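You operate a simulated robot arm through the tools that you are given. There is no shell and no other tool.

You are at the controls of a simulated two-armed robot. One attempt, no reset.

Task
Set the suction lance's collar to mark 3 and lock it.
Fine: its dust cap goes in the cap bin; free the lock knob and hold the grip while you slide the collar. Set down upright: dust cap.

The check looks at the end state, three seconds after you hand in, the way a careful person would. Anything else that was tipped, shoved, dropped, spilled or broken makes it a failure. A push-on lid holds only when it is set on centred and level and pressed home; a screw cap is set on level and turned clockwise until tight.

Robot
Two 7-joint arms with two-finger parallel grippers on one trunk that stands fixed in place. Base frame: the origin is at the foot of the trunk, x ahead of it, y to its left, z up. Units: m, degrees, N and s.
The left shoulder is at [0.02, 0.17, 1.128], the right one opposite. With the tool pointing down near the work surface each hand reaches from about 0.1 to 0.66 m from the base axis, measured 20 degrees to its own side. Payload 3.8 kg a hand.
The TCP of each hand is the grasp point between the finger pads, 0.03 m short of the fingertips. In the tool frame z runs along the fingers and y along their closing line. The gripper opens to 0.11 m. The fingers are 0.02 m wide and 0.01 m thick; the gripper's body (0.048 by 0.112 m) begins 0.055 m behind the TCP.
Orientation is that of the tool frame in the base frame, as a unit quaternion [x, y, z, w]. With the fingers straight down and closing along the base's y, the tool's x points along the base's -x, its y along +y and its z along -z.

Tools
- The arms move only by the tool step_arm. It takes "left_series", "right_series" or both (then of equal length, played together; a hand with none holds still); each is a list that holds one entry, the list of rows, each a list of 7 numbers: the shift along the base's x, y, z in cm, then the turn, a rotation vector about the base's x, y, z in degrees, then the gripper command, from -1 (shut) to 1 (fully open), values between in proportion. In form: [[[x, y, z, rx, ry, rz, jaw], ...]]. A call has 1 to 20 rows; each row shifts and turns the commanded pose from where the row before left it. Rows are played at 5 a second. More than 0.05 m and 8.6 degrees between two rows, or a gripper value outside its range, and nothing of the call is played. Where a pose cannot be reached the arm comes as near as it can. A force on the tool above 40 N (or 10 N above the force at the start of the call, whichever is more), or a blocked arm, ends the call early, and 0.2 s more pass. The fingers move at their own pace (about 0.072 m/s each) and stop on an object; they squeeze with about 35 N. The grip force told is the motor's: it shows also when the fingers shut on nothing. Time passes only in rows, and 0.2 s behind the last, so rows that do not move let the fingers close. The reply holds the time, the measured pose of the TCP, the force on the tool along the base axes, the opening and the grip force, in the units named above and with some noise, with the torque about the TCP (base axes, N m) and any sound that the robot's microphone picked up.
- Cameras (640 x 400 px; columns grow to the right, rows downward): "scene" is now at [0.1039, -0.0318, 1.2849]; the picture's right is [-0.37, -0.93, 0.00], its down [-0.48, 0.19, -0.86] and it looks along [0.80, -0.32, -0.52] (base axes); focal length 316 px, centre (320, 200). "left" rides on the left gripper at [0.072, -0.017, -0.103] in its tool frame; the picture's right is [0.23, 0.97, 0.00], its down [-0.76, 0.18, -0.62] and it looks along [-0.61, 0.14, 0.78] (tool axes); focal length 222 px, centre (320, 200). "right" rides on the right gripper at [0.072, 0.017, -0.103] in its tool frame; the picture's right is [-0.23, 0.97, 0.00], its down [-0.76, -0.18, -0.62] and it looks along [-0.61, -0.14, 0.78] (tool axes); focal length 222 px, centre (320, 200). There is no depth. A picture from a camera that has moved, and an enlarged one, comes with that camera's place and axes in the base frame and with its lens.
- camera(camera): a new picture of that camera. The clock stands still meanwhile.
- lift_body(by): moves the trunk up (or, below 0, down) by that many m; the arms and the scene camera ride with it, the base frame stays. It gives what a move gives, with no picture.
- turn_head(pan, tilt): turns the head with the scene camera to pan (to the left, within 80 degrees either way) and tilt (down, from -29 to 69), counted from straight ahead of the robot. It gives what a move gives.
- inspect(camera, box): a new picture of the part [left, top, right, bottom] of that camera's present view, enlarged. The clock stands still meanwhile.
- job_done(): hands the job in; it is judged then, once.

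Nothing tells you positions but the pictures and the camera data. Unless the task says otherwise, let go and move clear before handing in.

The tools are called after ">>>" by a JSON object that holds its "fn" and its "kwargs". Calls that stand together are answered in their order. step_arm: Moves the arms, as the interface text tells. Its arguments: {"type":"object","properties":{"left_series":{"type":"array"},"right_series":{"type":"array"}},"required":[]} The other tools are called the same way: lift_body (by) moves the trunk up or down; turn_head (pan, tilt) turns the head that bears the scene camera; camera (camera) takes a picture; inspect (camera, box) takes an enlarged picture of a part of a camera's view; job_done () hands the job in.

At the start:

```text
time_s: 0.0
left_position: [0.4171, 0.0599, 1.1347]
left_orientation: [0.0, 1.0, -0.001, -0.001]
left_contact_force: [-0.1, -0.2, 0.1]
left_wrist_torque: [0.01, 0.01, 0.01]
left_opening: 0.1099
left_finger_force: 0.1
right_position: [0.3633, -0.3229, 1.1417]
right_orientation: [-0.001, 1.0, 0.0, 0.0]
right_contact_force: [-0.3, 0.3, 0.9]
right_wrist_torque: [-0.03, 0.02, 0.0]
right_opening: 0.1099
right_finger_force: 0.1
trunk travel left (down, up): [-0.225, 0.345]
head pan, tilt (commanded): [-21.7, 31.1]
```

scene: 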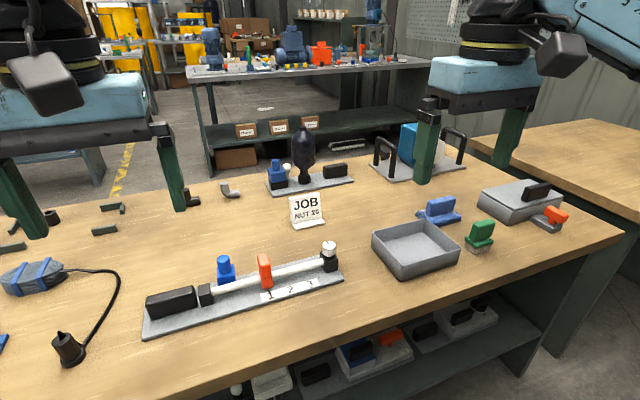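
right: 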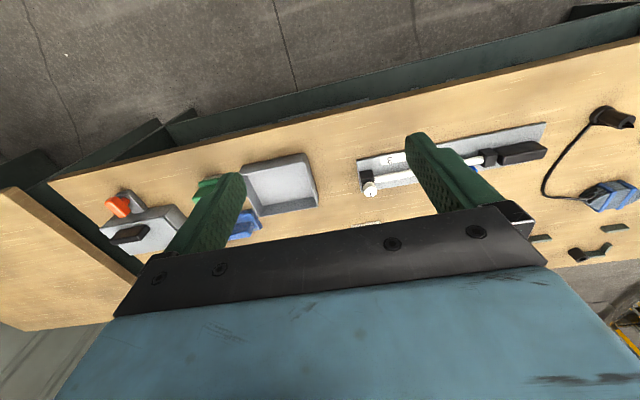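
left: 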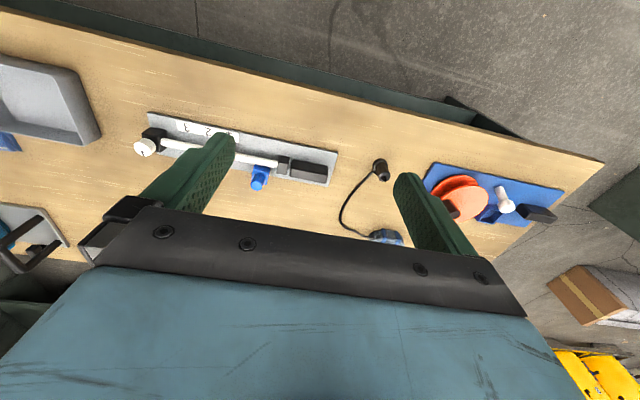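

I see a bench with a lance on a grey base plate (black grip, blue knob, orange collar, white tube with a white end cap), a grey tray and several other fixtures. I'll enlarge the pictures to identify the parts before moving.

>>> {"fn": "inspect", "kwargs": {"camera": "scene", "box": [130, 220, 360, 350]}}

>>> {"fn": "inspect", "kwargs": {"camera": "scene", "box": [360, 160, 600, 300]}}

>>> {"fn": "inspect", "kwargs": {"camera": "scene", "box": [240, 120, 400, 230]}}

>>> {"fn": "inspect", "kwargs": {"camera": "left", "box": [120, 90, 360, 220]}}

```text
2.78 times, centred on (245, 285) of scene
camera zoom: at [0.1039, -0.0318, 1.2849], right [-0.37, -0.93, 0.0], down [-0.48, 0.19, -0.86], along [0.8, -0.32, -0.52], focal length 879 px, centre (529, -36)
```

zoom: 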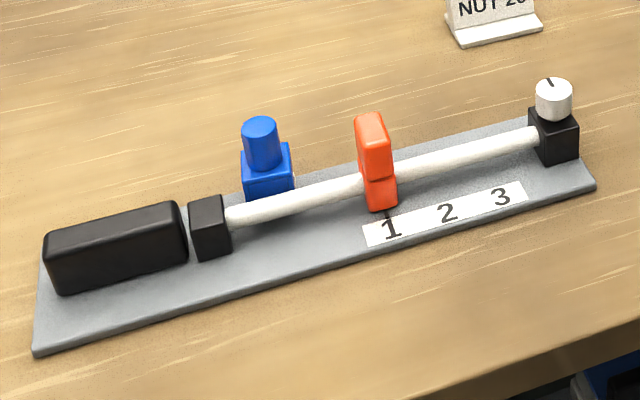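

```text
2.67 times, centred on (480, 230) of scene
camera zoom: at [0.1039, -0.0318, 1.2849], right [-0.37, -0.93, 0.0], down [-0.48, 0.19, -0.86], along [0.8, -0.32, -0.52], focal length 843 px, centre (-107, 120)
```

zoom: 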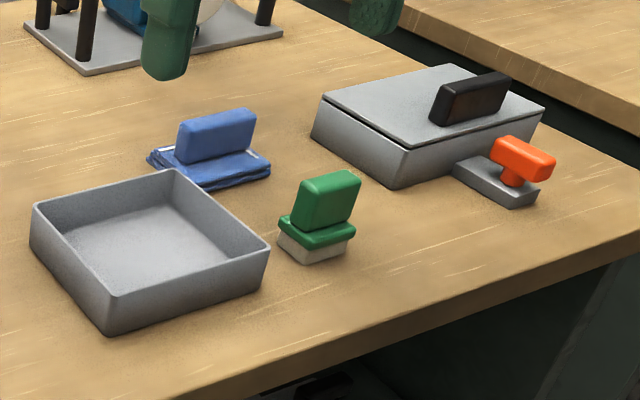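

```text
3.64 times, centred on (320, 175) of scene
camera zoom: at [0.1039, -0.0318, 1.2849], right [-0.37, -0.93, 0.0], down [-0.48, 0.19, -0.86], along [0.8, -0.32, -0.52], focal length 1149 px, centre (320, 291)
```

zoom: 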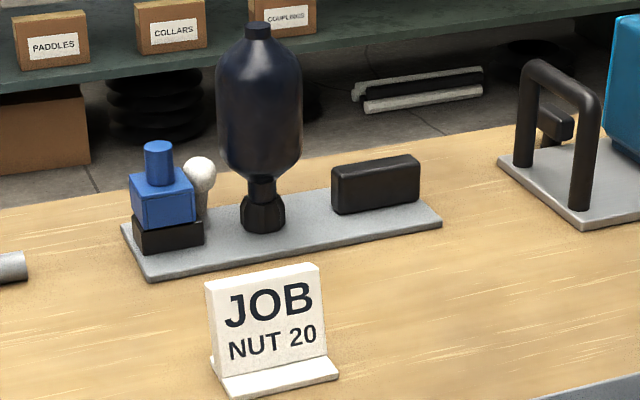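

```text
2.67 times, centred on (240, 155) of left
camera zoom: at [0.3455, 0.0428, 1.238], right [-0.23, 0.97, 0.0], down [0.76, 0.18, 0.62], along [0.61, 0.14, -0.78], focal length 592 px, centre (533, 320)
```

zoom: 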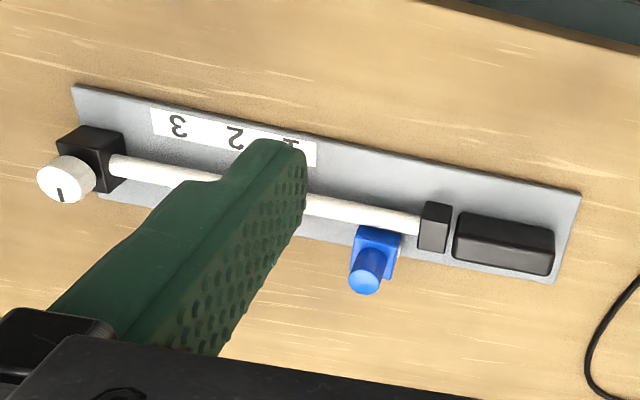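

The lance rig shows its grip (black, left end), black rod support, orange collar at mark 1, white lock knob at the right end, and a blue part that may be the dust cap. Next I'll look around the bench for the cap bin and any labels.

>>> {"fn": "turn_head", "kwargs": {"pan": -21.7, "tilt": 55}}

>>> {"fn": "camera", "kwargs": {"camera": "scene"}}

>>> {"fn": "turn_head", "kwargs": {"pan": 25, "tilt": 45}}

>>> {"fn": "camera", "kwargs": {"camera": "scene"}}

>>> {"fn": "turn_head", "kwargs": {"pan": -60, "tilt": 40}}

>>> {"fn": "camera", "kwargs": {"camera": "scene"}}

```text
time_s: 0.9
left_position: [0.4176, 0.0597, 1.1355]
left_orientation: [-0.001, 1.0, -0.001, 0.001]
left_contact_force: [1.5, 0.0, 0.2]
left_wrist_torque: [-0.04, -0.01, -0.01]
left_opening: 0.11
left_finger_force: 0.0
right_position: [0.3633, -0.3232, 1.1403]
right_orientation: [0.0, 1.0, -0.001, 0.0]
right_contact_force: [0.2, -0.6, -0.1]
right_wrist_torque: [-0.01, 0.02, 0.02]
right_opening: 0.1099
right_finger_force: 0.1
trunk travel left (down, up): [-0.225, 0.345]
head pan, tilt (commanded): [-21.7, 55.0]
```

```text
taken
camera scene: at [0.0873, -0.0252, 1.2507], right [-0.37, -0.93, 0.0], down [-0.76, 0.3, -0.57], along [0.53, -0.21, -0.82], focal length 316 px, centre (320, 200)
```

scene: 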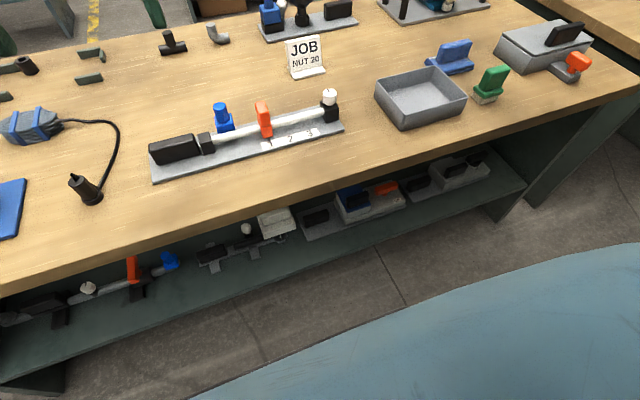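

```text
time_s: 2.0
left_position: [0.4174, 0.059, 1.1346]
left_orientation: [0.0, 1.0, 0.0, 0.0]
left_contact_force: [-0.2, 0.1, 0.0]
left_wrist_torque: [0.0, 0.01, -0.02]
left_opening: 0.1102
left_finger_force: 0.1
right_position: [0.3645, -0.3227, 1.1403]
right_orientation: [0.0, 1.0, 0.0, 0.001]
right_contact_force: [0.3, 0.0, 0.3]
right_wrist_torque: [0.0, 0.0, 0.02]
right_opening: 0.1101
right_finger_force: 0.1
trunk travel left (down, up): [-0.225, 0.345]
head pan, tilt (commanded): [25.0, 45.0]
```

```text
taken
camera scene: at [0.094, 0.0358, 1.2641], right [0.42, -0.91, 0.0], down [-0.64, -0.3, -0.71], along [0.64, 0.3, -0.71], focal length 316 px, centre (320, 200)
```

scene: 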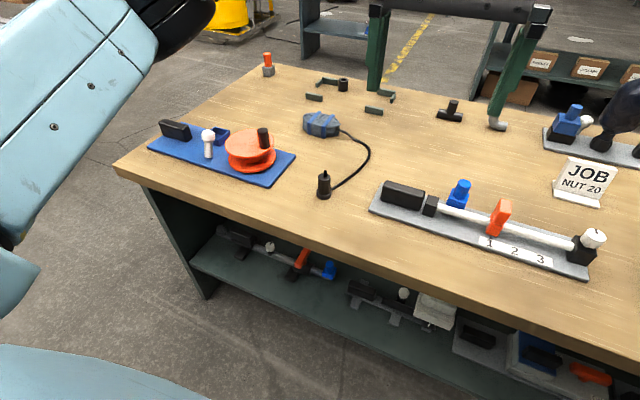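

```text
time_s: 3.6
left_position: [0.4174, 0.0589, 1.1347]
left_orientation: [0.0, 1.0, 0.0, 0.001]
left_contact_force: [-0.8, 0.1, 0.0]
left_wrist_torque: [0.0, -0.02, 0.01]
left_opening: 0.1101
left_finger_force: 0.0
right_position: [0.3626, -0.3235, 1.1401]
right_orientation: [0.0, 1.0, 0.0, 0.0]
right_contact_force: [-0.3, -1.0, 0.2]
right_wrist_torque: [0.0, 0.0, 0.01]
right_opening: 0.1101
right_finger_force: 0.1
trunk travel left (down, up): [-0.225, 0.345]
head pan, tilt (commanded): [-60.0, 40.0]
```

```text
taken
camera scene: at [0.0628, -0.0721, 1.2713], right [-0.87, -0.5, 0.0], down [-0.32, 0.56, -0.77], along [0.38, -0.66, -0.64], focal length 316 px, centre (320, 200)
```

scene: 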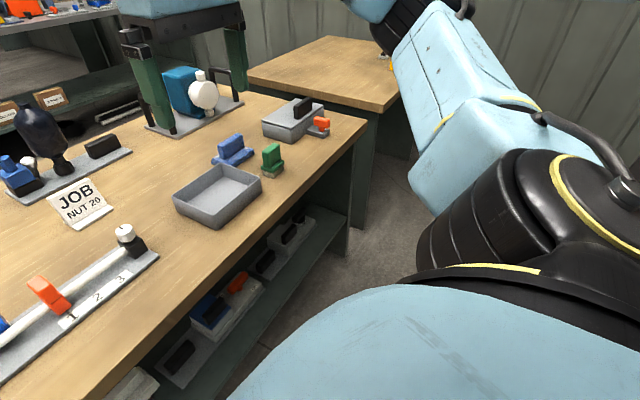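

The large open grey tray next to the lance looks like the cap bin. I'll look at the blue part, the knob and the rail more closely from this bench view.

>>> {"fn": "turn_head", "kwargs": {"pan": -5, "tilt": 45}}

>>> {"fn": "camera", "kwargs": {"camera": "scene"}}

>>> {"fn": "inspect", "kwargs": {"camera": "scene", "box": [220, 130, 460, 270]}}

>>> {"fn": "inspect", "kwargs": {"camera": "scene", "box": [100, 250, 400, 400]}}

```text
time_s: 4.8
left_position: [0.4165, 0.0596, 1.1349]
left_orientation: [0.0, 1.0, 0.0, -0.001]
left_contact_force: [-0.5, -0.6, -0.8]
left_wrist_torque: [0.0, -0.04, 0.01]
left_opening: 0.1102
left_finger_force: 0.0
right_position: [0.3643, -0.3239, 1.1406]
right_orientation: [0.0, 1.0, 0.0, 0.001]
right_contact_force: [0.4, 0.0, 0.8]
right_wrist_torque: [0.02, 0.04, 0.0]
right_opening: 0.1101
right_finger_force: 0.0
trunk travel left (down, up): [-0.225, 0.345]
head pan, tilt (commanded): [-5.0, 45.0]
```

```text
taken
camera scene: at [0.1013, -0.0057, 1.2641], right [-0.09, -1.0, 0.0], down [-0.7, 0.06, -0.71], along [0.7, -0.06, -0.71], focal length 316 px, centre (320, 200)
```

scene: 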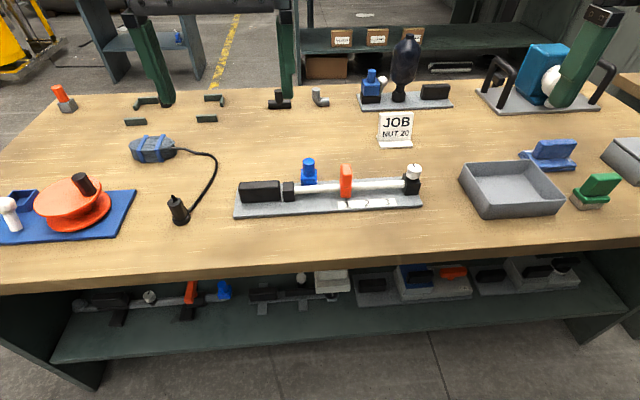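

```text
2.67 times, centred on (340, 200) of scene
camera zoom: at [0.1013, -0.0057, 1.2641], right [-0.09, -1.0, 0.0], down [-0.7, 0.06, -0.71], along [0.7, -0.06, -0.71], focal length 843 px, centre (267, 200)
```

zoom: 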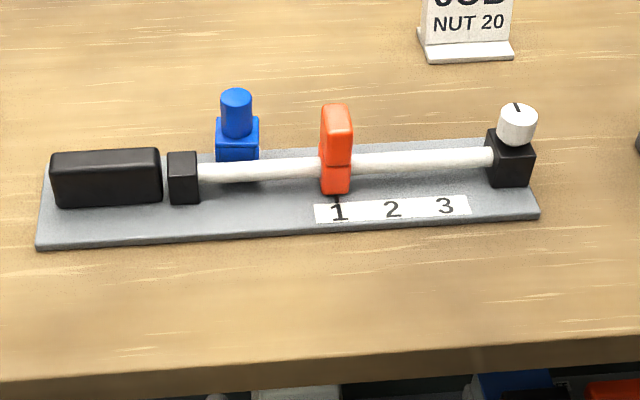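

```text
2.13 times, centred on (250, 325) of scene
camera zoom: at [0.1013, -0.0057, 1.2641], right [-0.09, -1.0, 0.0], down [-0.7, 0.06, -0.71], along [0.7, -0.06, -0.71], focal length 674 px, centre (469, -67)
```

zoom: 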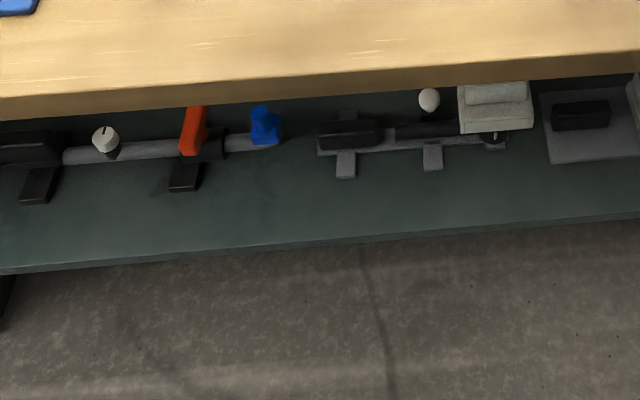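

The bench top is at about z 0.75. By my triangulation:
- **Plate:** x 0.567–0.677, y −0.273 to 0.137.
- **Grip:** about (0.622, 0.082).
- **Blue cap:** about (0.654, −0.029), top at 0.832.
- **Knob:** about (0.625, −0.262), top at 0.814.
- **Marks 1, 2, 3:** y about −0.107, −0.152 and −0.196.

I'll bring the left hand above the grip with its jaws turned to close along x.

>>> {"fn": "step_arm", "kwargs": {"left_series": [[[1.8, 0.2, -1.2, 0, 0, -8.2, 0], [1.8, 0.2, -1.2, 0, 0, -8.2, 0], [1.8, 0.2, -1.2, 0, 0, -8.2, 0], [1.8, 0.2, -1.2, 0, 0, -8.2, 0], [1.8, 0.2, -1.2, 0, 0, -8.2, 0], [1.8, 0.2, -1.2, 0, 0, -8.2, 0], [1.8, 0.2, -1.2, 0, 0, -8.2, 0], [1.8, 0.2, -1.2, 0, 0, -8.2, 0], [1.8, 0.2, -1.2, 0, 0, -8.2, 0], [1.8, 0.2, -1.2, 0, 0, -8.2, 0], [1.8, 0.2, -1.2, 0, 0, -8.0, 0], [0, 0, 0, 0, 0, 0, 0]]]}}

>>> {"fn": "camera", "kwargs": {"camera": "left"}}

>>> {"fn": "camera", "kwargs": {"camera": "scene"}}

```text
time_s: 7.5
left_position: [0.5171, 0.0725, 1.0628]
left_orientation: [0.416, 0.91, 0.0, 0.0]
left_contact_force: [0.5, -0.2, -0.7]
left_wrist_torque: [-0.03, -0.02, 0.0]
left_opening: 0.055
left_finger_force: 0.0
left hand out of reach, approached as far as the arm can: row 6, 7, 8, 9, 10, 11
right_position: [0.3647, -0.3232, 1.1408]
right_orientation: [0.0, 1.0, 0.0, -0.001]
right_contact_force: [-0.9, -0.2, -0.2]
right_wrist_torque: [0.01, -0.02, 0.03]
right_opening: 0.1097
right_finger_force: 0.0
trunk travel left (down, up): [-0.225, 0.345]
head pan, tilt (commanded): [-5.0, 45.0]
```

```text
taken
camera left: at [0.4587, 0.1161, 1.1647], right [0.59, 0.81, 0.0], down [0.63, -0.46, 0.62], along [0.5, -0.37, -0.78], focal length 222 px, centre (320, 200)
```

left: 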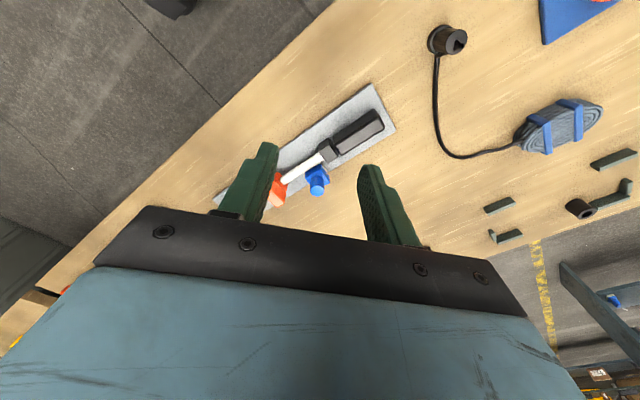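

```text
taken
camera scene: at [0.1013, -0.0056, 1.2641], right [-0.09, -1.0, 0.0], down [-0.7, 0.06, -0.71], along [0.7, -0.06, -0.71], focal length 316 px, centre (320, 200)
```

scene: 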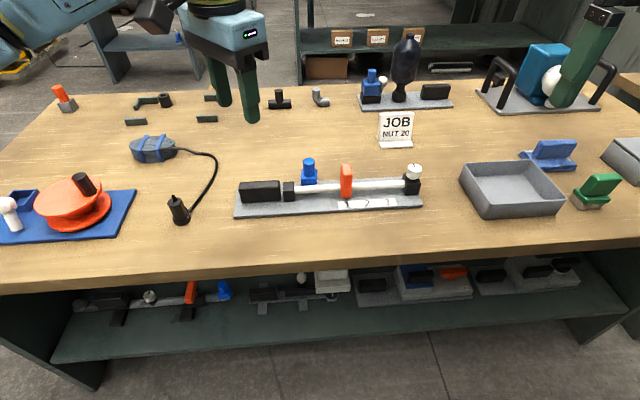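

The left arm stopped short at this height. Reach should improve lower down, so I'll lower the hand toward the work height and see how far it then goes.

>>> {"fn": "step_arm", "kwargs": {"left_series": [[[-1, 0.5, -3, 0, 0, 0, 0], [-1, 0.5, -3, 0, 0, 0, 0], [0, 0, -3, 0, 0, 0, 0], [0, 0, -3, 0, 0, 0, 0], [0, 0, 0, 0, 0, 0, 0]]]}}

```text
time_s: 8.7
left_position: [0.4995, 0.0816, 0.9405]
left_orientation: [0.416, 0.91, 0.001, 0.0]
left_contact_force: [-0.8, -0.2, -0.5]
left_wrist_torque: [0.02, 0.02, 0.02]
left_opening: 0.0552
left_finger_force: 0.0
right_position: [0.3633, -0.323, 1.1413]
right_orientation: [-0.001, 1.0, 0.0, 0.0]
right_contact_force: [0.0, -0.3, -0.1]
right_wrist_torque: [0.03, 0.0, -0.04]
right_opening: 0.1099
right_finger_force: 0.0
trunk travel left (down, up): [-0.225, 0.345]
head pan, tilt (commanded): [-5.0, 45.0]
```

>>> {"fn": "step_arm", "kwargs": {"left_series": [[[0, 0, 0, 0, 0, -8.2, 0], [0, 0, 0, 0, 0, -8.2, 0], [0, 0, 0, 0, 0, -8.2, 0], [0, 0, 0, 0, 0, -8.2, 0], [0, 0, 0, 0, 0, -8.2, 0], [0, 0, 0, 0, 0, 0, 0]]]}}

```text
time_s: 10.1
left_position: [0.4587, 0.0977, 0.9373]
left_orientation: [0.501, 0.866, 0.001, -0.001]
left_contact_force: [0.1, 0.7, -0.4]
left_wrist_torque: [0.04, 0.02, -0.03]
left_opening: 0.0552
left_finger_force: 0.1
left hand out of reach, approached as far as the arm can: row 1, 2, 3, 4, 5
right_position: [0.3647, -0.3235, 1.1394]
right_orientation: [0.0, 1.0, 0.0, 0.0]
right_contact_force: [-0.5, 0.3, -0.8]
right_wrist_torque: [0.02, 0.06, -0.03]
right_opening: 0.1098
right_finger_force: 0.2
trunk travel left (down, up): [-0.225, 0.345]
head pan, tilt (commanded): [-5.0, 45.0]
```

Turning that way hits a joint limit, so I'll turn the left hand the other way, to +90°.

>>> {"fn": "step_arm", "kwargs": {"left_series": [[[0, 0, 0, 0, 0, 8.4, 0], [0, 0, 0, 0, 0, 8.4, 0], [0, 0, 0, 0, 0, 8.4, 0], [0, 0, 0, 0, 0, 8.4, 0], [0, 0, 0, 0, 0, 8.4, 0], [0, 0, 0, 0, 0, 8.4, 0], [0, 0, 0, 0, 0, 8.4, 0], [0, 0, 0, 0, 0, 8.4, 0], [0, 0, 0, 0, 0, 8.4, 0], [0, 0, 0, 0, 0, 8.4, 0], [0, 0, 0, 0, 0, 8.4, 0], [0, 0, 0, 0, 0, 8.4, 0], [0, 0, 0, 0, 0, 8.4, 0], [0, 0, 0, 0, 0, 8.4, 0], [0, 0, 0, 0, 0, 8.4, 0], [0, 0, 0, 0, 0, 8.4, 0], [0, 0, 0, 0, 0, 8.4, 0], [0, 0, 0, 0, 0, 7.2, 0], [0, 0, 0, 0, 0, 0, 0]]]}}

```text
time_s: 14.1
left_position: [0.459, 0.0983, 0.9378]
left_orientation: [-0.707, 0.707, 0.0, -0.001]
left_contact_force: [-0.7, -0.8, 0.6]
left_wrist_torque: [0.02, 0.02, -0.03]
left_opening: 0.0548
left_finger_force: 0.0
right_position: [0.3632, -0.3225, 1.1397]
right_orientation: [0.001, 1.0, 0.0, 0.001]
right_contact_force: [-0.3, -0.9, 0.0]
right_wrist_torque: [-0.02, -0.02, 0.0]
right_opening: 0.1099
right_finger_force: 0.1
trunk travel left (down, up): [-0.225, 0.345]
head pan, tilt (commanded): [-5.0, 45.0]
```

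Turning to +90° works for the left hand. Now I'll move it over the grip at a safe height.

>>> {"fn": "step_arm", "kwargs": {"left_series": [[[3, -0.2, 0, 0, 0, 0, 0], [3, -0.2, 0, 0, 0, 0, 0], [3, -0.2, 0, 0, 0, 0, 0], [3, -0.2, 0, 0, 0, 0, 0], [2, -0.2, 0, 0, 0, 0, 0], [2.3, -0.3, 0, 0, 0, 0, 0], [0, 0, 0, 0, 0, 0, 0]]]}}

>>> {"fn": "camera", "kwargs": {"camera": "left"}}

>>> {"fn": "camera", "kwargs": {"camera": "scene"}}

```text
time_s: 15.7
left_position: [0.6221, 0.085, 0.9366]
left_orientation: [-0.707, 0.708, 0.0, 0.001]
left_contact_force: [0.0, 0.0, -0.1]
left_wrist_torque: [-0.04, -0.03, -0.01]
left_opening: 0.0549
left_finger_force: 0.1
right_position: [0.3625, -0.3228, 1.1403]
right_orientation: [0.0, 1.0, 0.001, 0.0]
right_contact_force: [-0.4, 0.1, 0.0]
right_wrist_torque: [0.01, -0.02, -0.01]
right_opening: 0.1101
right_finger_force: 0.0
trunk travel left (down, up): [-0.225, 0.345]
head pan, tilt (commanded): [-5.0, 45.0]
```

```text
taken
camera left: at [0.6407, 0.0126, 1.0405], right [-0.97, -0.22, 0.0], down [-0.18, 0.76, 0.62], along [-0.14, 0.61, -0.78], focal length 222 px, centre (320, 200)
```

left: 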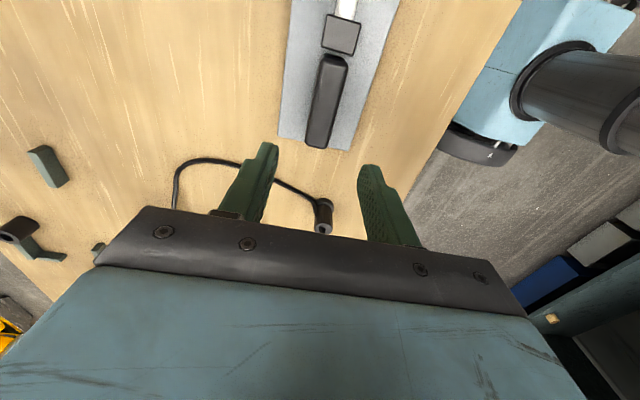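

```text
taken
camera scene: at [0.1014, -0.0048, 1.2641], right [-0.09, -1.0, 0.0], down [-0.7, 0.06, -0.71], along [0.7, -0.06, -0.71], focal length 316 px, centre (320, 200)
```

scene: 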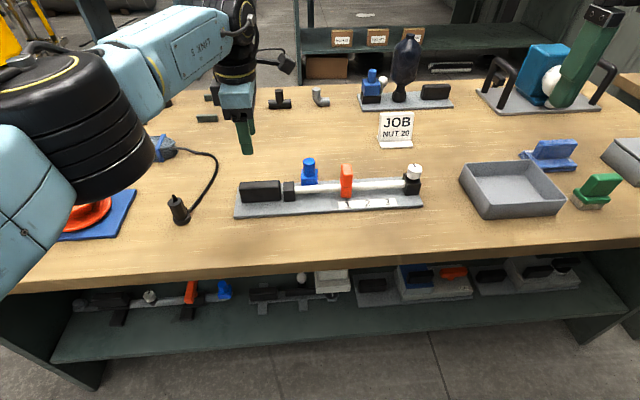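

The left hand reaches over the grip. I'll move it aside for now and bring the right hand in to view the cap, collar and knob up close.

>>> {"fn": "step_arm", "kwargs": {"left_series": [[[-1, 2, 0, 0, 0, 0, 0.36], [-1, 2, 0, 0, 0, 0, 0.36], [-1, 2, 0, 0, 0, 0, 0.36], [-1, 2, 0, 0, 0, 0, 0.36], [-1, 2, 0, 0, 0, 0, 0.36], [0, 0, 0, 0, 0, 0, 0.36], [0, 0, 0, 0, 0, 0, 0.36]]], "right_series": [[[2.3, 3.5, -3, 0, 0, 0, 0.2], [2.3, 3.5, -3, 0, 0, 0, 0.2], [2.3, 3.5, -3, 0, 0, 0, 0.2], [2.3, 3.5, -3, 0, 0, 0, 0.2], [2.3, 3.5, -3, 0, 0, 0, 0.2], [2.3, 3.0, -2, 0, 0, 0, 0.2], [0, 0, 0, 0, 0, 0, 0.2]]]}}

>>> {"fn": "camera", "kwargs": {"camera": "right"}}

>>> {"fn": "camera", "kwargs": {"camera": "scene"}}

```text
refused: row 1 steps farther than a row can; nothing moved
```

```text
taken
camera right: at [0.2915, -0.3059, 1.2446], right [0.23, 0.97, 0.0], down [0.76, -0.18, 0.62], along [0.61, -0.14, -0.78], focal length 222 px, centre (320, 200)
```

right: 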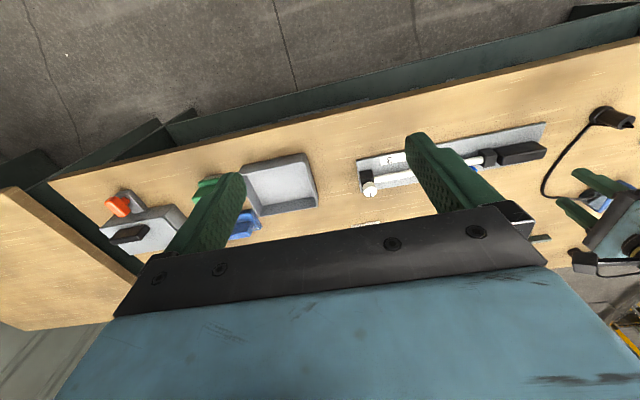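

```text
taken
camera scene: at [0.1014, -0.0048, 1.2641], right [-0.09, -1.0, 0.0], down [-0.7, 0.06, -0.71], along [0.7, -0.06, -0.71], focal length 316 px, centre (320, 200)
```

scene: 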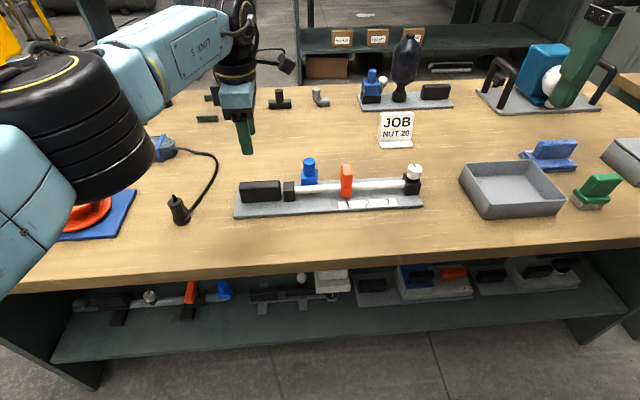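

Steps were over 5 cm per row, so I'll repeat the same plan with smaller ones.

>>> {"fn": "step_arm", "kwargs": {"left_series": [[[-1, 2, 0, 0, 0, 0, 0.36], [-1, 2, 0, 0, 0, 0, 0.36], [-1, 2, 0, 0, 0, 0, 0.36], [-1, 2, 0, 0, 0, 0, 0.36], [-1, 2, 0, 0, 0, 0, 0.36], [0, 0, 0, 0, 0, 0, 0.36], [0, 0, 0, 0, 0, 0, 0.36], [0, 0, 0, 0, 0, 0, 0.36]]], "right_series": [[[2.2, 3.0, -2.6, 0, 0, 0, 0.2], [2.2, 3.0, -2.6, 0, 0, 0, 0.2], [2.2, 3.0, -2.6, 0, 0, 0, 0.2], [2.2, 3.0, -2.6, 0, 0, 0, 0.2], [2.2, 3.0, -2.6, 0, 0, 0, 0.2], [2.2, 3.0, -2.6, 0, 0, 0, 0.2], [2.2, 3.0, -2.0, 0, 0, 0, 0.2], [0, 0, 0, 0, 0, 0, 0.2]]]}}

>>> {"fn": "camera", "kwargs": {"camera": "right"}}

>>> {"fn": "inspect", "kwargs": {"camera": "right", "box": [160, 40, 520, 240]}}

>>> {"fn": "camera", "kwargs": {"camera": "scene"}}

```text
time_s: 17.4
left_position: [0.5727, 0.1862, 0.9365]
left_orientation: [-0.706, 0.708, 0.0, 0.0]
left_contact_force: [0.4, 0.0, 0.1]
left_wrist_torque: [0.0, 0.0, 0.0]
left_opening: 0.0749
left_finger_force: 0.1
right_position: [0.5183, -0.1126, 0.9637]
right_orientation: [0.0, 1.0, 0.001, 0.001]
right_contact_force: [-0.9, -0.4, 0.4]
right_wrist_torque: [0.02, -0.01, 0.01]
right_opening: 0.0662
right_finger_force: 0.1
trunk travel left (down, up): [-0.225, 0.345]
head pan, tilt (commanded): [-5.0, 45.0]
```

```text
taken
camera right: at [0.4456, -0.0964, 1.0681], right [0.23, 0.97, 0.0], down [0.76, -0.18, 0.62], along [0.61, -0.14, -0.78], focal length 222 px, centre (320, 200)
```

right: 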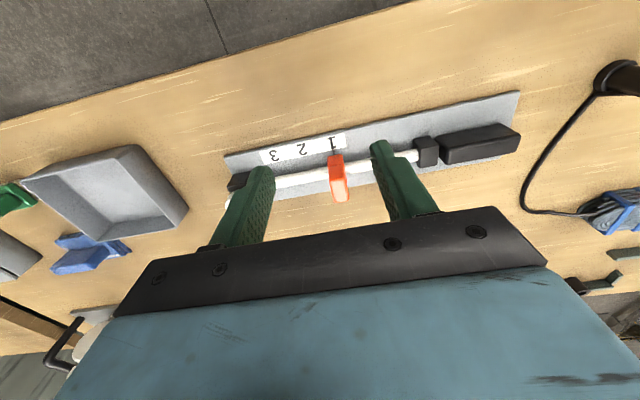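

```text
1.78 times, centred on (340, 140) of right
camera zoom: at [0.4456, -0.0964, 1.0681], right [0.23, 0.97, 0.0], down [0.76, -0.18, 0.62], along [0.61, -0.14, -0.78], focal length 395 px, centre (284, 307)
```

zoom: 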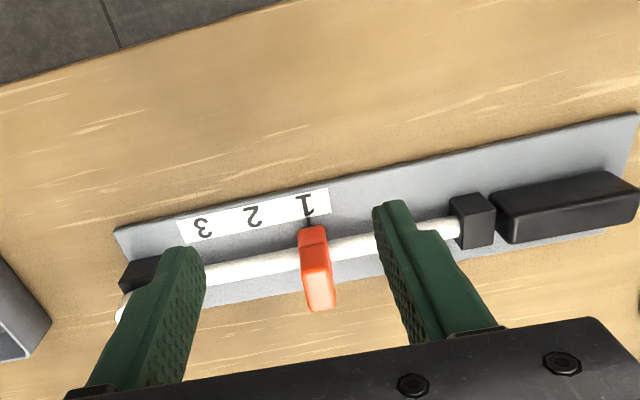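

```text
taken
camera scene: at [0.1012, -0.0057, 1.2641], right [-0.09, -1.0, 0.0], down [-0.7, 0.06, -0.71], along [0.7, -0.06, -0.71], focal length 316 px, centre (320, 200)
```

scene: 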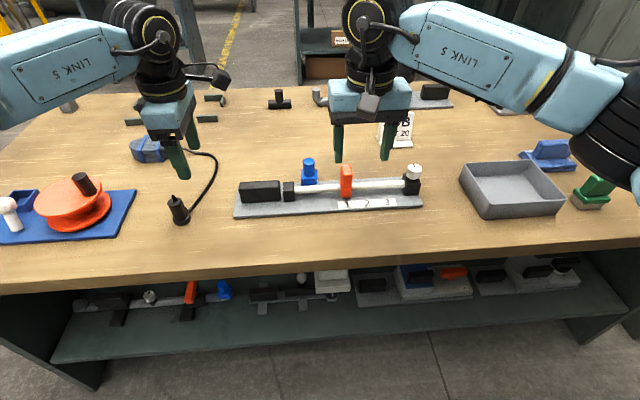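

>>> {"fn": "step_arm", "kwargs": {"right_series": [[[1.0, 2.8, -0.5, 0, 0, 0, 0.2], [1.0, 2.8, -0.5, 0, 0, 0, 0.2], [1.0, 2.6, -0.5, 0, 0, 0, 0.2], [0, 0, 0, 0, 0, 0, 0.2]]]}}

>>> {"fn": "inspect", "kwargs": {"camera": "right", "box": [220, 60, 440, 200]}}

>>> {"fn": "inspect", "kwargs": {"camera": "scene", "box": [280, 140, 360, 215]}}

>>> {"fn": "inspect", "kwargs": {"camera": "scene", "box": [360, 150, 440, 215]}}

```text
time_s: 18.4
left_position: [0.5731, 0.1869, 0.9384]
left_orientation: [-0.707, 0.707, 0.0, 0.0]
left_contact_force: [0.2, -0.7, 0.1]
left_wrist_torque: [0.01, -0.01, -0.02]
left_opening: 0.0747
left_finger_force: 0.0
right_position: [0.5472, -0.0314, 0.9486]
right_orientation: [0.001, 1.0, 0.0, -0.001]
right_contact_force: [-0.1, 0.5, -0.3]
right_wrist_torque: [-0.02, 0.01, 0.01]
right_opening: 0.0661
right_finger_force: 0.1
trunk travel left (down, up): [-0.225, 0.345]
head pan, tilt (commanded): [-5.0, 45.0]
```

```text
2.86 times, centred on (330, 130) of right
camera zoom: at [0.4744, -0.0142, 1.0528], right [0.23, 0.97, 0.0], down [0.76, -0.18, 0.62], along [0.61, -0.14, -0.78], focal length 635 px, centre (291, 400)
```

zoom: 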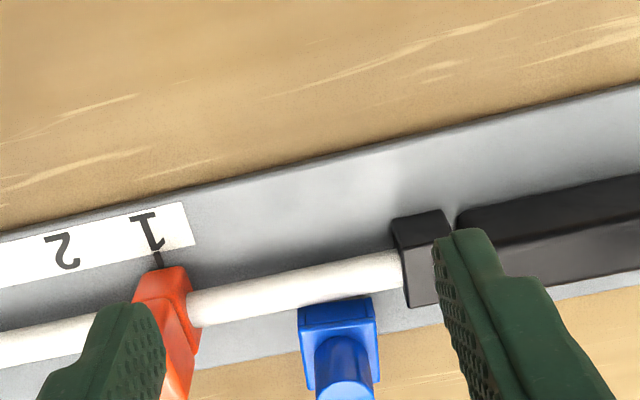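

```text
5.33 times, centred on (320, 178) of scene
camera zoom: at [0.1013, -0.0057, 1.2641], right [-0.09, -1.0, 0.0], down [-0.7, 0.06, -0.71], along [0.7, -0.06, -0.71], focal length 1685 px, centre (320, 320)
```

zoom: 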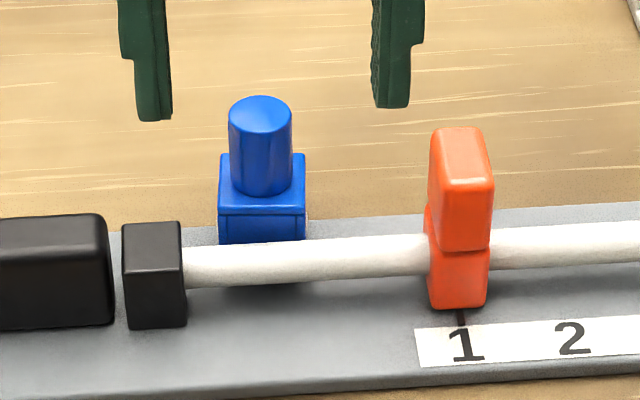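

```text
6.15 times, centred on (400, 182) of scene
camera zoom: at [0.1013, -0.0057, 1.2641], right [-0.09, -1.0, 0.0], down [-0.7, 0.06, -0.71], along [0.7, -0.06, -0.71], focal length 1944 px, centre (-172, 308)
```

zoom: 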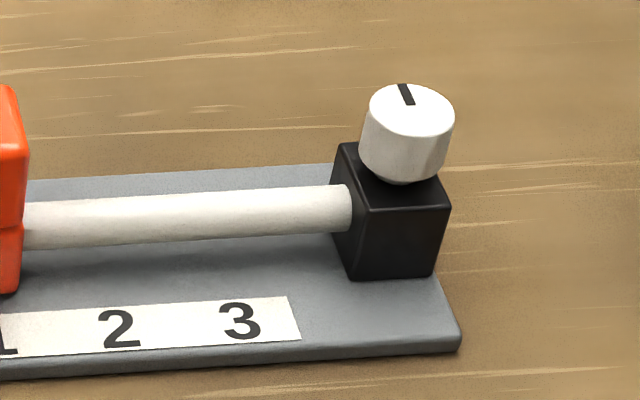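

The cap is a blue block about 36 mm square with a 27 mm cylinder on top, centred near (0.653, −0.029). I'll move the right hand above it to see whether a vertical tool can reach.

>>> {"fn": "step_arm", "kwargs": {"right_series": [[[3.5, 0.1, -1.0, 0, 0, 0, 0], [3.5, 0.1, -1.0, 0, 0, 0, 0], [3.5, 0.0, -1.0, 0, 0, 0, 0], [0, 0, 0, 0, 0, 0, 0]]]}}

>>> {"fn": "camera", "kwargs": {"camera": "right"}}

>>> {"fn": "camera", "kwargs": {"camera": "scene"}}

```text
time_s: 19.4
left_position: [0.5727, 0.1848, 0.9372]
left_orientation: [-0.706, 0.708, 0.001, -0.001]
left_contact_force: [0.4, 0.2, 0.3]
left_wrist_torque: [0.04, 0.0, 0.01]
left_opening: 0.0749
left_finger_force: 0.0
right_position: [0.61, -0.0404, 0.9267]
right_orientation: [0.0, 1.0, 0.001, 0.0]
right_contact_force: [0.3, -0.2, -0.1]
right_wrist_torque: [0.06, 0.01, -0.01]
right_opening: 0.0548
right_finger_force: 0.1
right hand out of reach, approached as far as the arm can: row 2, 3
trunk travel left (down, up): [-0.225, 0.345]
head pan, tilt (commanded): [-5.0, 45.0]
```

```text
taken
camera right: at [0.5375, -0.0232, 1.0291], right [0.23, 0.97, 0.0], down [0.76, -0.18, 0.62], along [0.61, -0.14, -0.78], focal length 222 px, centre (320, 200)
```

right: 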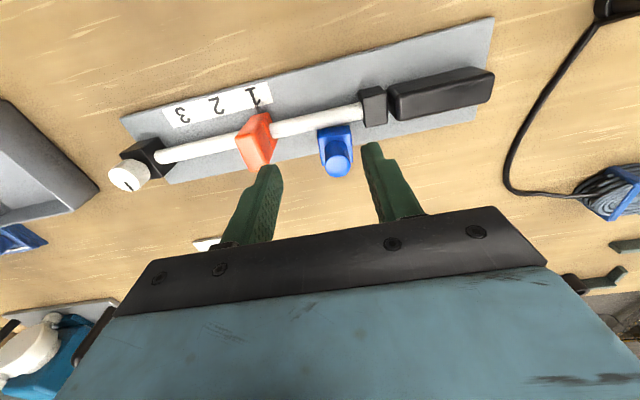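

```text
taken
camera scene: at [0.1015, -0.0062, 1.2641], right [-0.09, -1.0, 0.0], down [-0.7, 0.06, -0.71], along [0.7, -0.06, -0.71], focal length 316 px, centre (320, 200)
```

scene: 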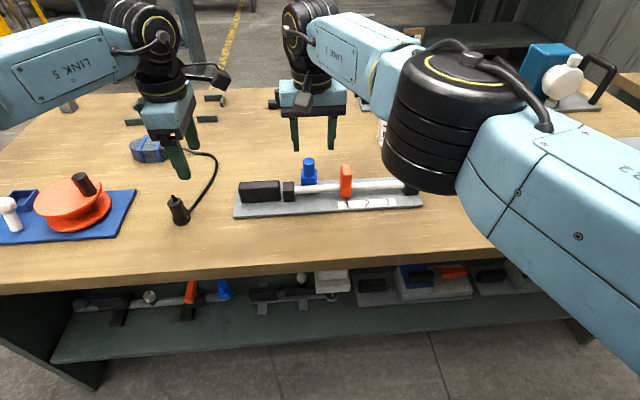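

A vertical tool stops at x 0.61, about 4 cm short. I'll tilt the right tool about base y so the fingers point outward. The closing line stays along y, so the pads remain flat on the cap.

>>> {"fn": "step_arm", "kwargs": {"right_series": [[[0, 0.3, 0, 0, -8, 0, 0], [0, 0.3, 0, 0, -8, 0, 0], [1.5, 0.3, 0, 0, 0, 0, 0], [1.3, 0.3, 0, 0, 0, 0, 0], [1.3, 0, 0, 0, 0, 0, 0], [0, 0, 0, 0, 0, 0, 0]]]}}

>>> {"fn": "camera", "kwargs": {"camera": "right"}}

>>> {"fn": "inspect", "kwargs": {"camera": "right", "box": [230, 60, 430, 220]}}

>>> {"fn": "camera", "kwargs": {"camera": "scene"}}

```text
time_s: 20.9
left_position: [0.5731, 0.1869, 0.9381]
left_orientation: [-0.707, 0.708, 0.001, 0.0]
left_contact_force: [-0.2, -0.2, 0.5]
left_wrist_torque: [0.02, 0.0, -0.01]
left_opening: 0.075
left_finger_force: 0.1
right_position: [0.6425, -0.0275, 0.9246]
right_orientation: [0.0, 0.995, 0.0, 0.104]
right_contact_force: [0.0, -0.6, -0.2]
right_wrist_torque: [0.03, -0.01, 0.01]
right_opening: 0.055
right_finger_force: 0.0
right hand out of reach, approached as far as the arm can: row 1, 2, 4, 5
trunk travel left (down, up): [-0.225, 0.345]
head pan, tilt (commanded): [-5.0, 45.0]
```

```text
taken
camera right: at [0.5509, -0.011, 1.0108], right [0.22, 0.97, 0.05], down [0.62, -0.18, 0.77], along [0.76, -0.14, -0.64], focal length 222 px, centre (320, 200)
```

right: 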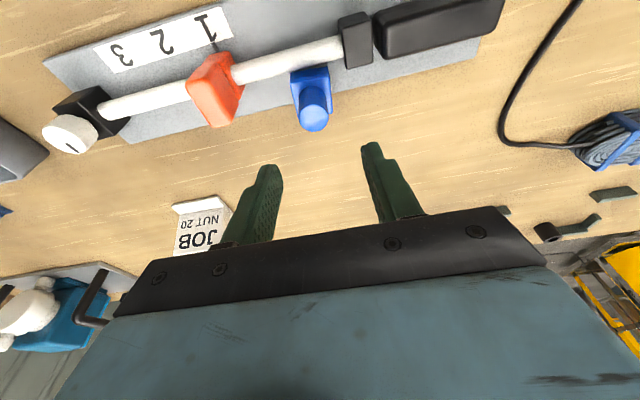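

```text
2.50 times, centred on (330, 140) of right
camera zoom: at [0.5509, -0.011, 1.0108], right [0.22, 0.97, 0.05], down [0.62, -0.18, 0.77], along [0.76, -0.14, -0.64], focal length 555 px, centre (295, 350)
```

zoom: 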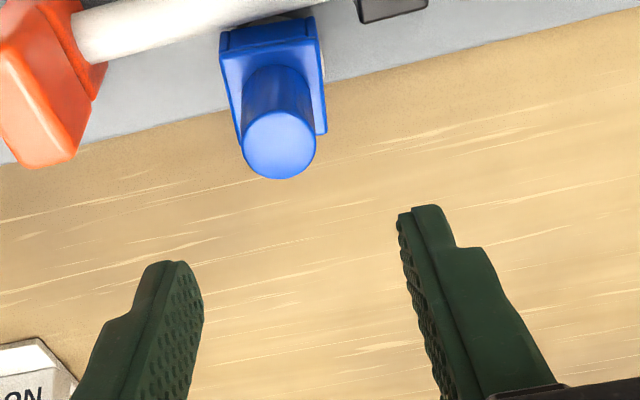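

```text
taken
camera scene: at [0.1013, -0.0058, 1.2641], right [-0.09, -1.0, 0.0], down [-0.7, 0.06, -0.71], along [0.7, -0.06, -0.71], focal length 316 px, centre (320, 200)
```

scene: 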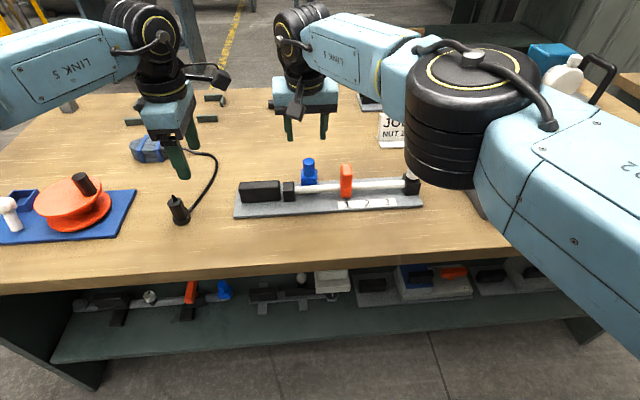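

I'm still short, because reach is limited by the shoulder being well above the wrist. I'll back both hands off and raise them, then lower the trunk 0.12 m to gain horizontal reach.

>>> {"fn": "step_arm", "kwargs": {"left_series": [[[-1, 0, 3, 0, 0, 0, 0.36], [-1, 0, 3, 0, 0, 0, 0.36], [-1, 0, 3, 0, 0, 0, 0.36], [-1, 0, 3, 0, 0, 0, 0.36], [0, 0, 0, 0, 0, 0, 0.36]]], "right_series": [[[-3, 0, 2, 0, 0, 0, 0], [-3, 0, 2, 0, 0, 0, 0], [-3, 0, 2, 0, 0, 0, 0], [-1, 0, 2, 0, 0, 0, 0], [0, 0, 0, 0, 0, 0, 0]]]}}

>>> {"fn": "lift_body", "kwargs": {"by": -0.12}}

>>> {"fn": "camera", "kwargs": {"camera": "scene"}}

```text
time_s: 22.1
left_position: [0.5314, 0.1854, 1.0572]
left_orientation: [-0.707, 0.707, 0.0, 0.0]
left_contact_force: [-0.3, 0.1, -0.8]
left_wrist_torque: [0.0, -0.01, -0.02]
left_opening: 0.0749
left_finger_force: 0.0
right_position: [0.5422, -0.028, 1.0054]
right_orientation: [0.001, 0.995, 0.0, 0.104]
right_contact_force: [-0.2, -0.3, 0.7]
right_wrist_torque: [0.03, 0.02, 0.0]
right_opening: 0.055
right_finger_force: 0.1
trunk travel left (down, up): [-0.225, 0.345]
head pan, tilt (commanded): [-5.0, 45.0]
```

```text
time_s: 23.6
left_position: [0.5317, 0.1855, 0.9379]
left_orientation: [-0.706, 0.708, 0.0, 0.001]
left_contact_force: [0.2, -1.0, -0.3]
left_wrist_torque: [0.02, -0.02, -0.01]
left_opening: 0.0749
left_finger_force: 0.1
right_position: [0.5433, -0.0259, 0.8858]
right_orientation: [0.0, 0.995, 0.0, 0.104]
right_contact_force: [0.4, 0.7, -0.3]
right_wrist_torque: [0.03, 0.03, 0.01]
right_opening: 0.0549
right_finger_force: 0.1
trunk travel left (down, up): [-0.105, 0.465]
head pan, tilt (commanded): [-5.0, 45.0]
```

```text
taken
camera scene: at [0.1012, -0.0056, 1.1442], right [-0.09, -1.0, 0.0], down [-0.7, 0.06, -0.71], along [0.7, -0.06, -0.71], focal length 316 px, centre (320, 200)
```

scene: 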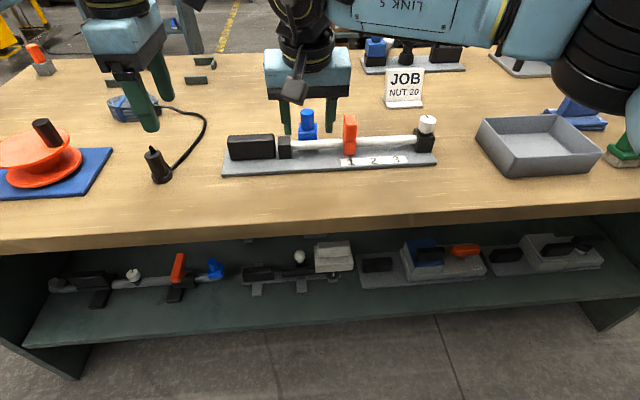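

The trunk is down. I'll take new close-ups from this lower view to refine the positions of the cap, knob, marks and bin.

>>> {"fn": "inspect", "kwargs": {"camera": "scene", "box": [220, 100, 340, 175]}}

>>> {"fn": "inspect", "kwargs": {"camera": "scene", "box": [330, 105, 450, 180]}}

>>> {"fn": "inspect", "kwargs": {"camera": "scene", "box": [460, 90, 640, 200]}}

```text
5.33 times, centred on (280, 138) of scene
camera zoom: at [0.1012, -0.0056, 1.1442], right [-0.09, -1.0, 0.0], down [-0.7, 0.06, -0.71], along [0.7, -0.06, -0.71], focal length 1685 px, centre (533, 533)
```

zoom: 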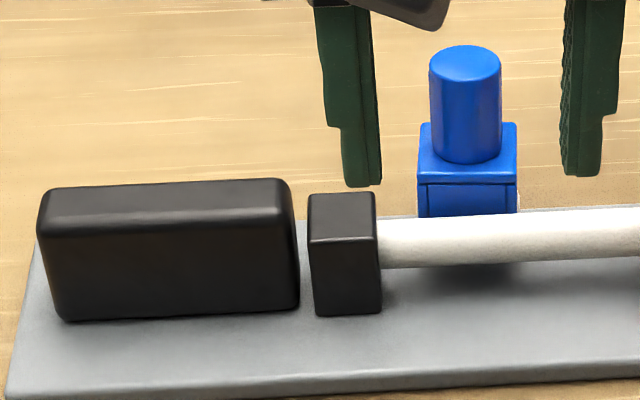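

```text
5.33 times, centred on (390, 142) of scene
camera zoom: at [0.1012, -0.0056, 1.1442], right [-0.09, -1.0, 0.0], down [-0.7, 0.06, -0.71], along [0.7, -0.06, -0.71], focal length 1685 px, centre (-53, 507)
```

zoom: 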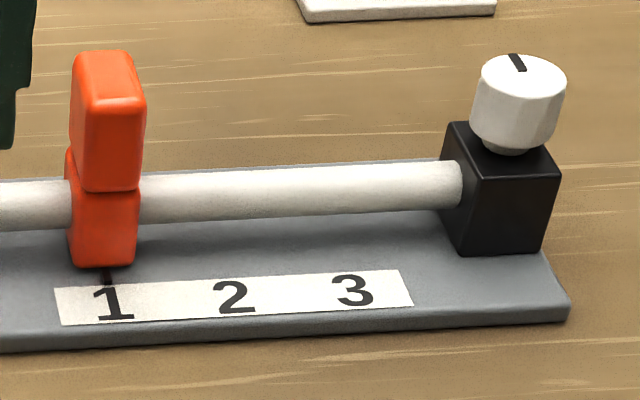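

```text
3.56 times, centred on (550, 145) of scene
camera zoom: at [0.1012, -0.0056, 1.1442], right [-0.09, -1.0, 0.0], down [-0.7, 0.06, -0.71], along [0.7, -0.06, -0.71], focal length 1123 px, centre (-498, 396)
```

zoom: 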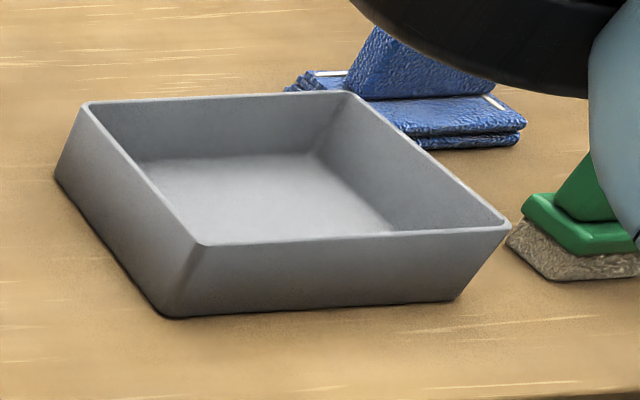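

The cap cylinder's top is at (0.653, −0.029, 0.833), and its block top is at about 0.795. The bin rim is at about 0.80. I'll move the right hand directly above the cap at the current tilt of about 12°.

>>> {"fn": "step_arm", "kwargs": {"right_series": [[[3, -0.1, 0.5, 0, 0, 0, 0], [3, -0.1, 0.5, 0, 0, 0, 0], [3, -0.1, 0, 0, 0, 0, 0], [2, 0, 0, 0, 0, 0, 0], [0, 0, 0, 0, 0, 0, 0]]]}}

>>> {"fn": "camera", "kwargs": {"camera": "right"}}

>>> {"fn": "camera", "kwargs": {"camera": "scene"}}

```text
time_s: 24.8
left_position: [0.5311, 0.1854, 0.9375]
left_orientation: [-0.706, 0.708, 0.0, 0.0]
left_contact_force: [0.7, -0.2, 0.2]
left_wrist_torque: [0.03, 0.0, -0.01]
left_opening: 0.0749
left_finger_force: 0.0
right_position: [0.642, -0.0316, 0.8975]
right_orientation: [0.001, 0.995, 0.0, 0.104]
right_contact_force: [-0.3, 0.9, 0.8]
right_wrist_torque: [0.0, 0.01, 0.02]
right_opening: 0.0549
right_finger_force: 0.2
right hand out of reach, approached as far as the arm can: row 4
trunk travel left (down, up): [-0.105, 0.465]
head pan, tilt (commanded): [-5.0, 45.0]
```

```text
taken
camera right: at [0.5493, -0.0153, 0.9831], right [0.22, 0.97, 0.05], down [0.62, -0.18, 0.77], along [0.76, -0.14, -0.64], focal length 222 px, centre (320, 200)
```

right: 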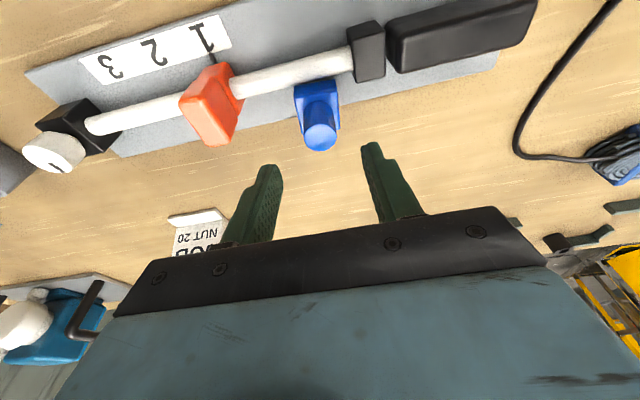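

```text
taken
camera scene: at [0.1013, -0.0054, 1.1441], right [-0.09, -1.0, 0.0], down [-0.7, 0.06, -0.71], along [0.7, -0.06, -0.71], focal length 316 px, centre (320, 200)
```

scene: 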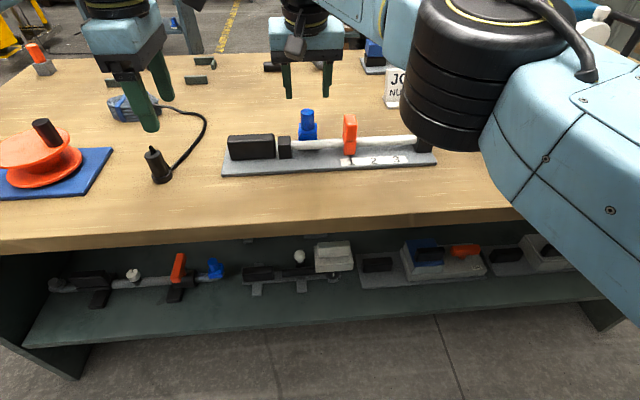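

The shoulder and wrist are now level, so I need about 8° more tilt to cover the last centimetre.

>>> {"fn": "step_arm", "kwargs": {"right_series": [[[-1, 0, 0, 0, -4, 0, 0], [0, 0, 0, 0, -4, 0, 0], [1, 0, 0, 0, 0, 0, 0], [1.1, 0.2, 0, 0, 0, 0, 0], [0, 0, 0, 0, 0, 0, 0]]]}}

>>> {"fn": "inspect", "kwargs": {"camera": "right", "box": [230, 60, 430, 220]}}

>>> {"fn": "inspect", "kwargs": {"camera": "scene", "box": [250, 60, 350, 160]}}

```text
time_s: 25.9
left_position: [0.5325, 0.1854, 0.9372]
left_orientation: [-0.706, 0.708, 0.0, 0.0]
left_contact_force: [0.3, 0.6, -0.3]
left_wrist_torque: [-0.03, -0.01, 0.01]
left_opening: 0.075
left_finger_force: 0.1
right_position: [0.6614, -0.0292, 0.8985]
right_orientation: [0.002, 0.985, -0.001, 0.173]
right_contact_force: [-0.7, -0.7, -0.4]
right_wrist_torque: [-0.04, 0.02, 0.03]
right_opening: 0.055
right_finger_force: 0.1
right hand out of reach, approached as far as the arm can: row 1
trunk travel left (down, up): [-0.105, 0.465]
head pan, tilt (commanded): [-5.0, 45.0]
```

```text
2.50 times, centred on (330, 140) of right
camera zoom: at [0.558, -0.0128, 0.9709], right [0.21, 0.97, 0.08], down [0.5, -0.18, 0.85], along [0.84, -0.14, -0.53], focal length 555 px, centre (295, 350)
```

zoom: 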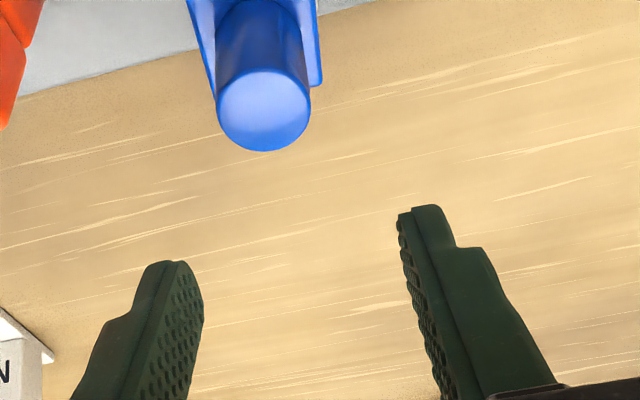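

```text
4.00 times, centred on (300, 110) of scene
camera zoom: at [0.1013, -0.0056, 1.1441], right [-0.09, -1.0, 0.0], down [-0.7, 0.06, -0.71], along [0.7, -0.06, -0.71], focal length 1264 px, centre (400, 560)
```

zoom: 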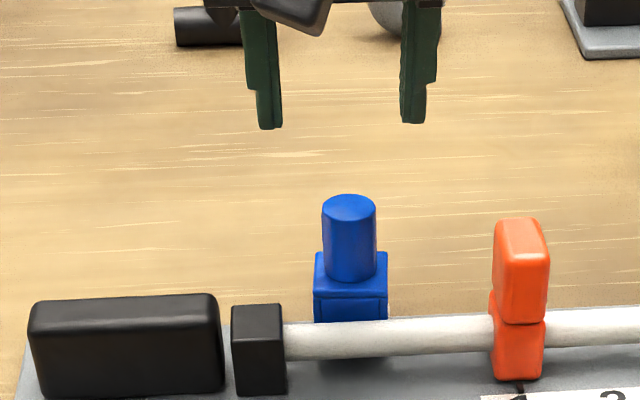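

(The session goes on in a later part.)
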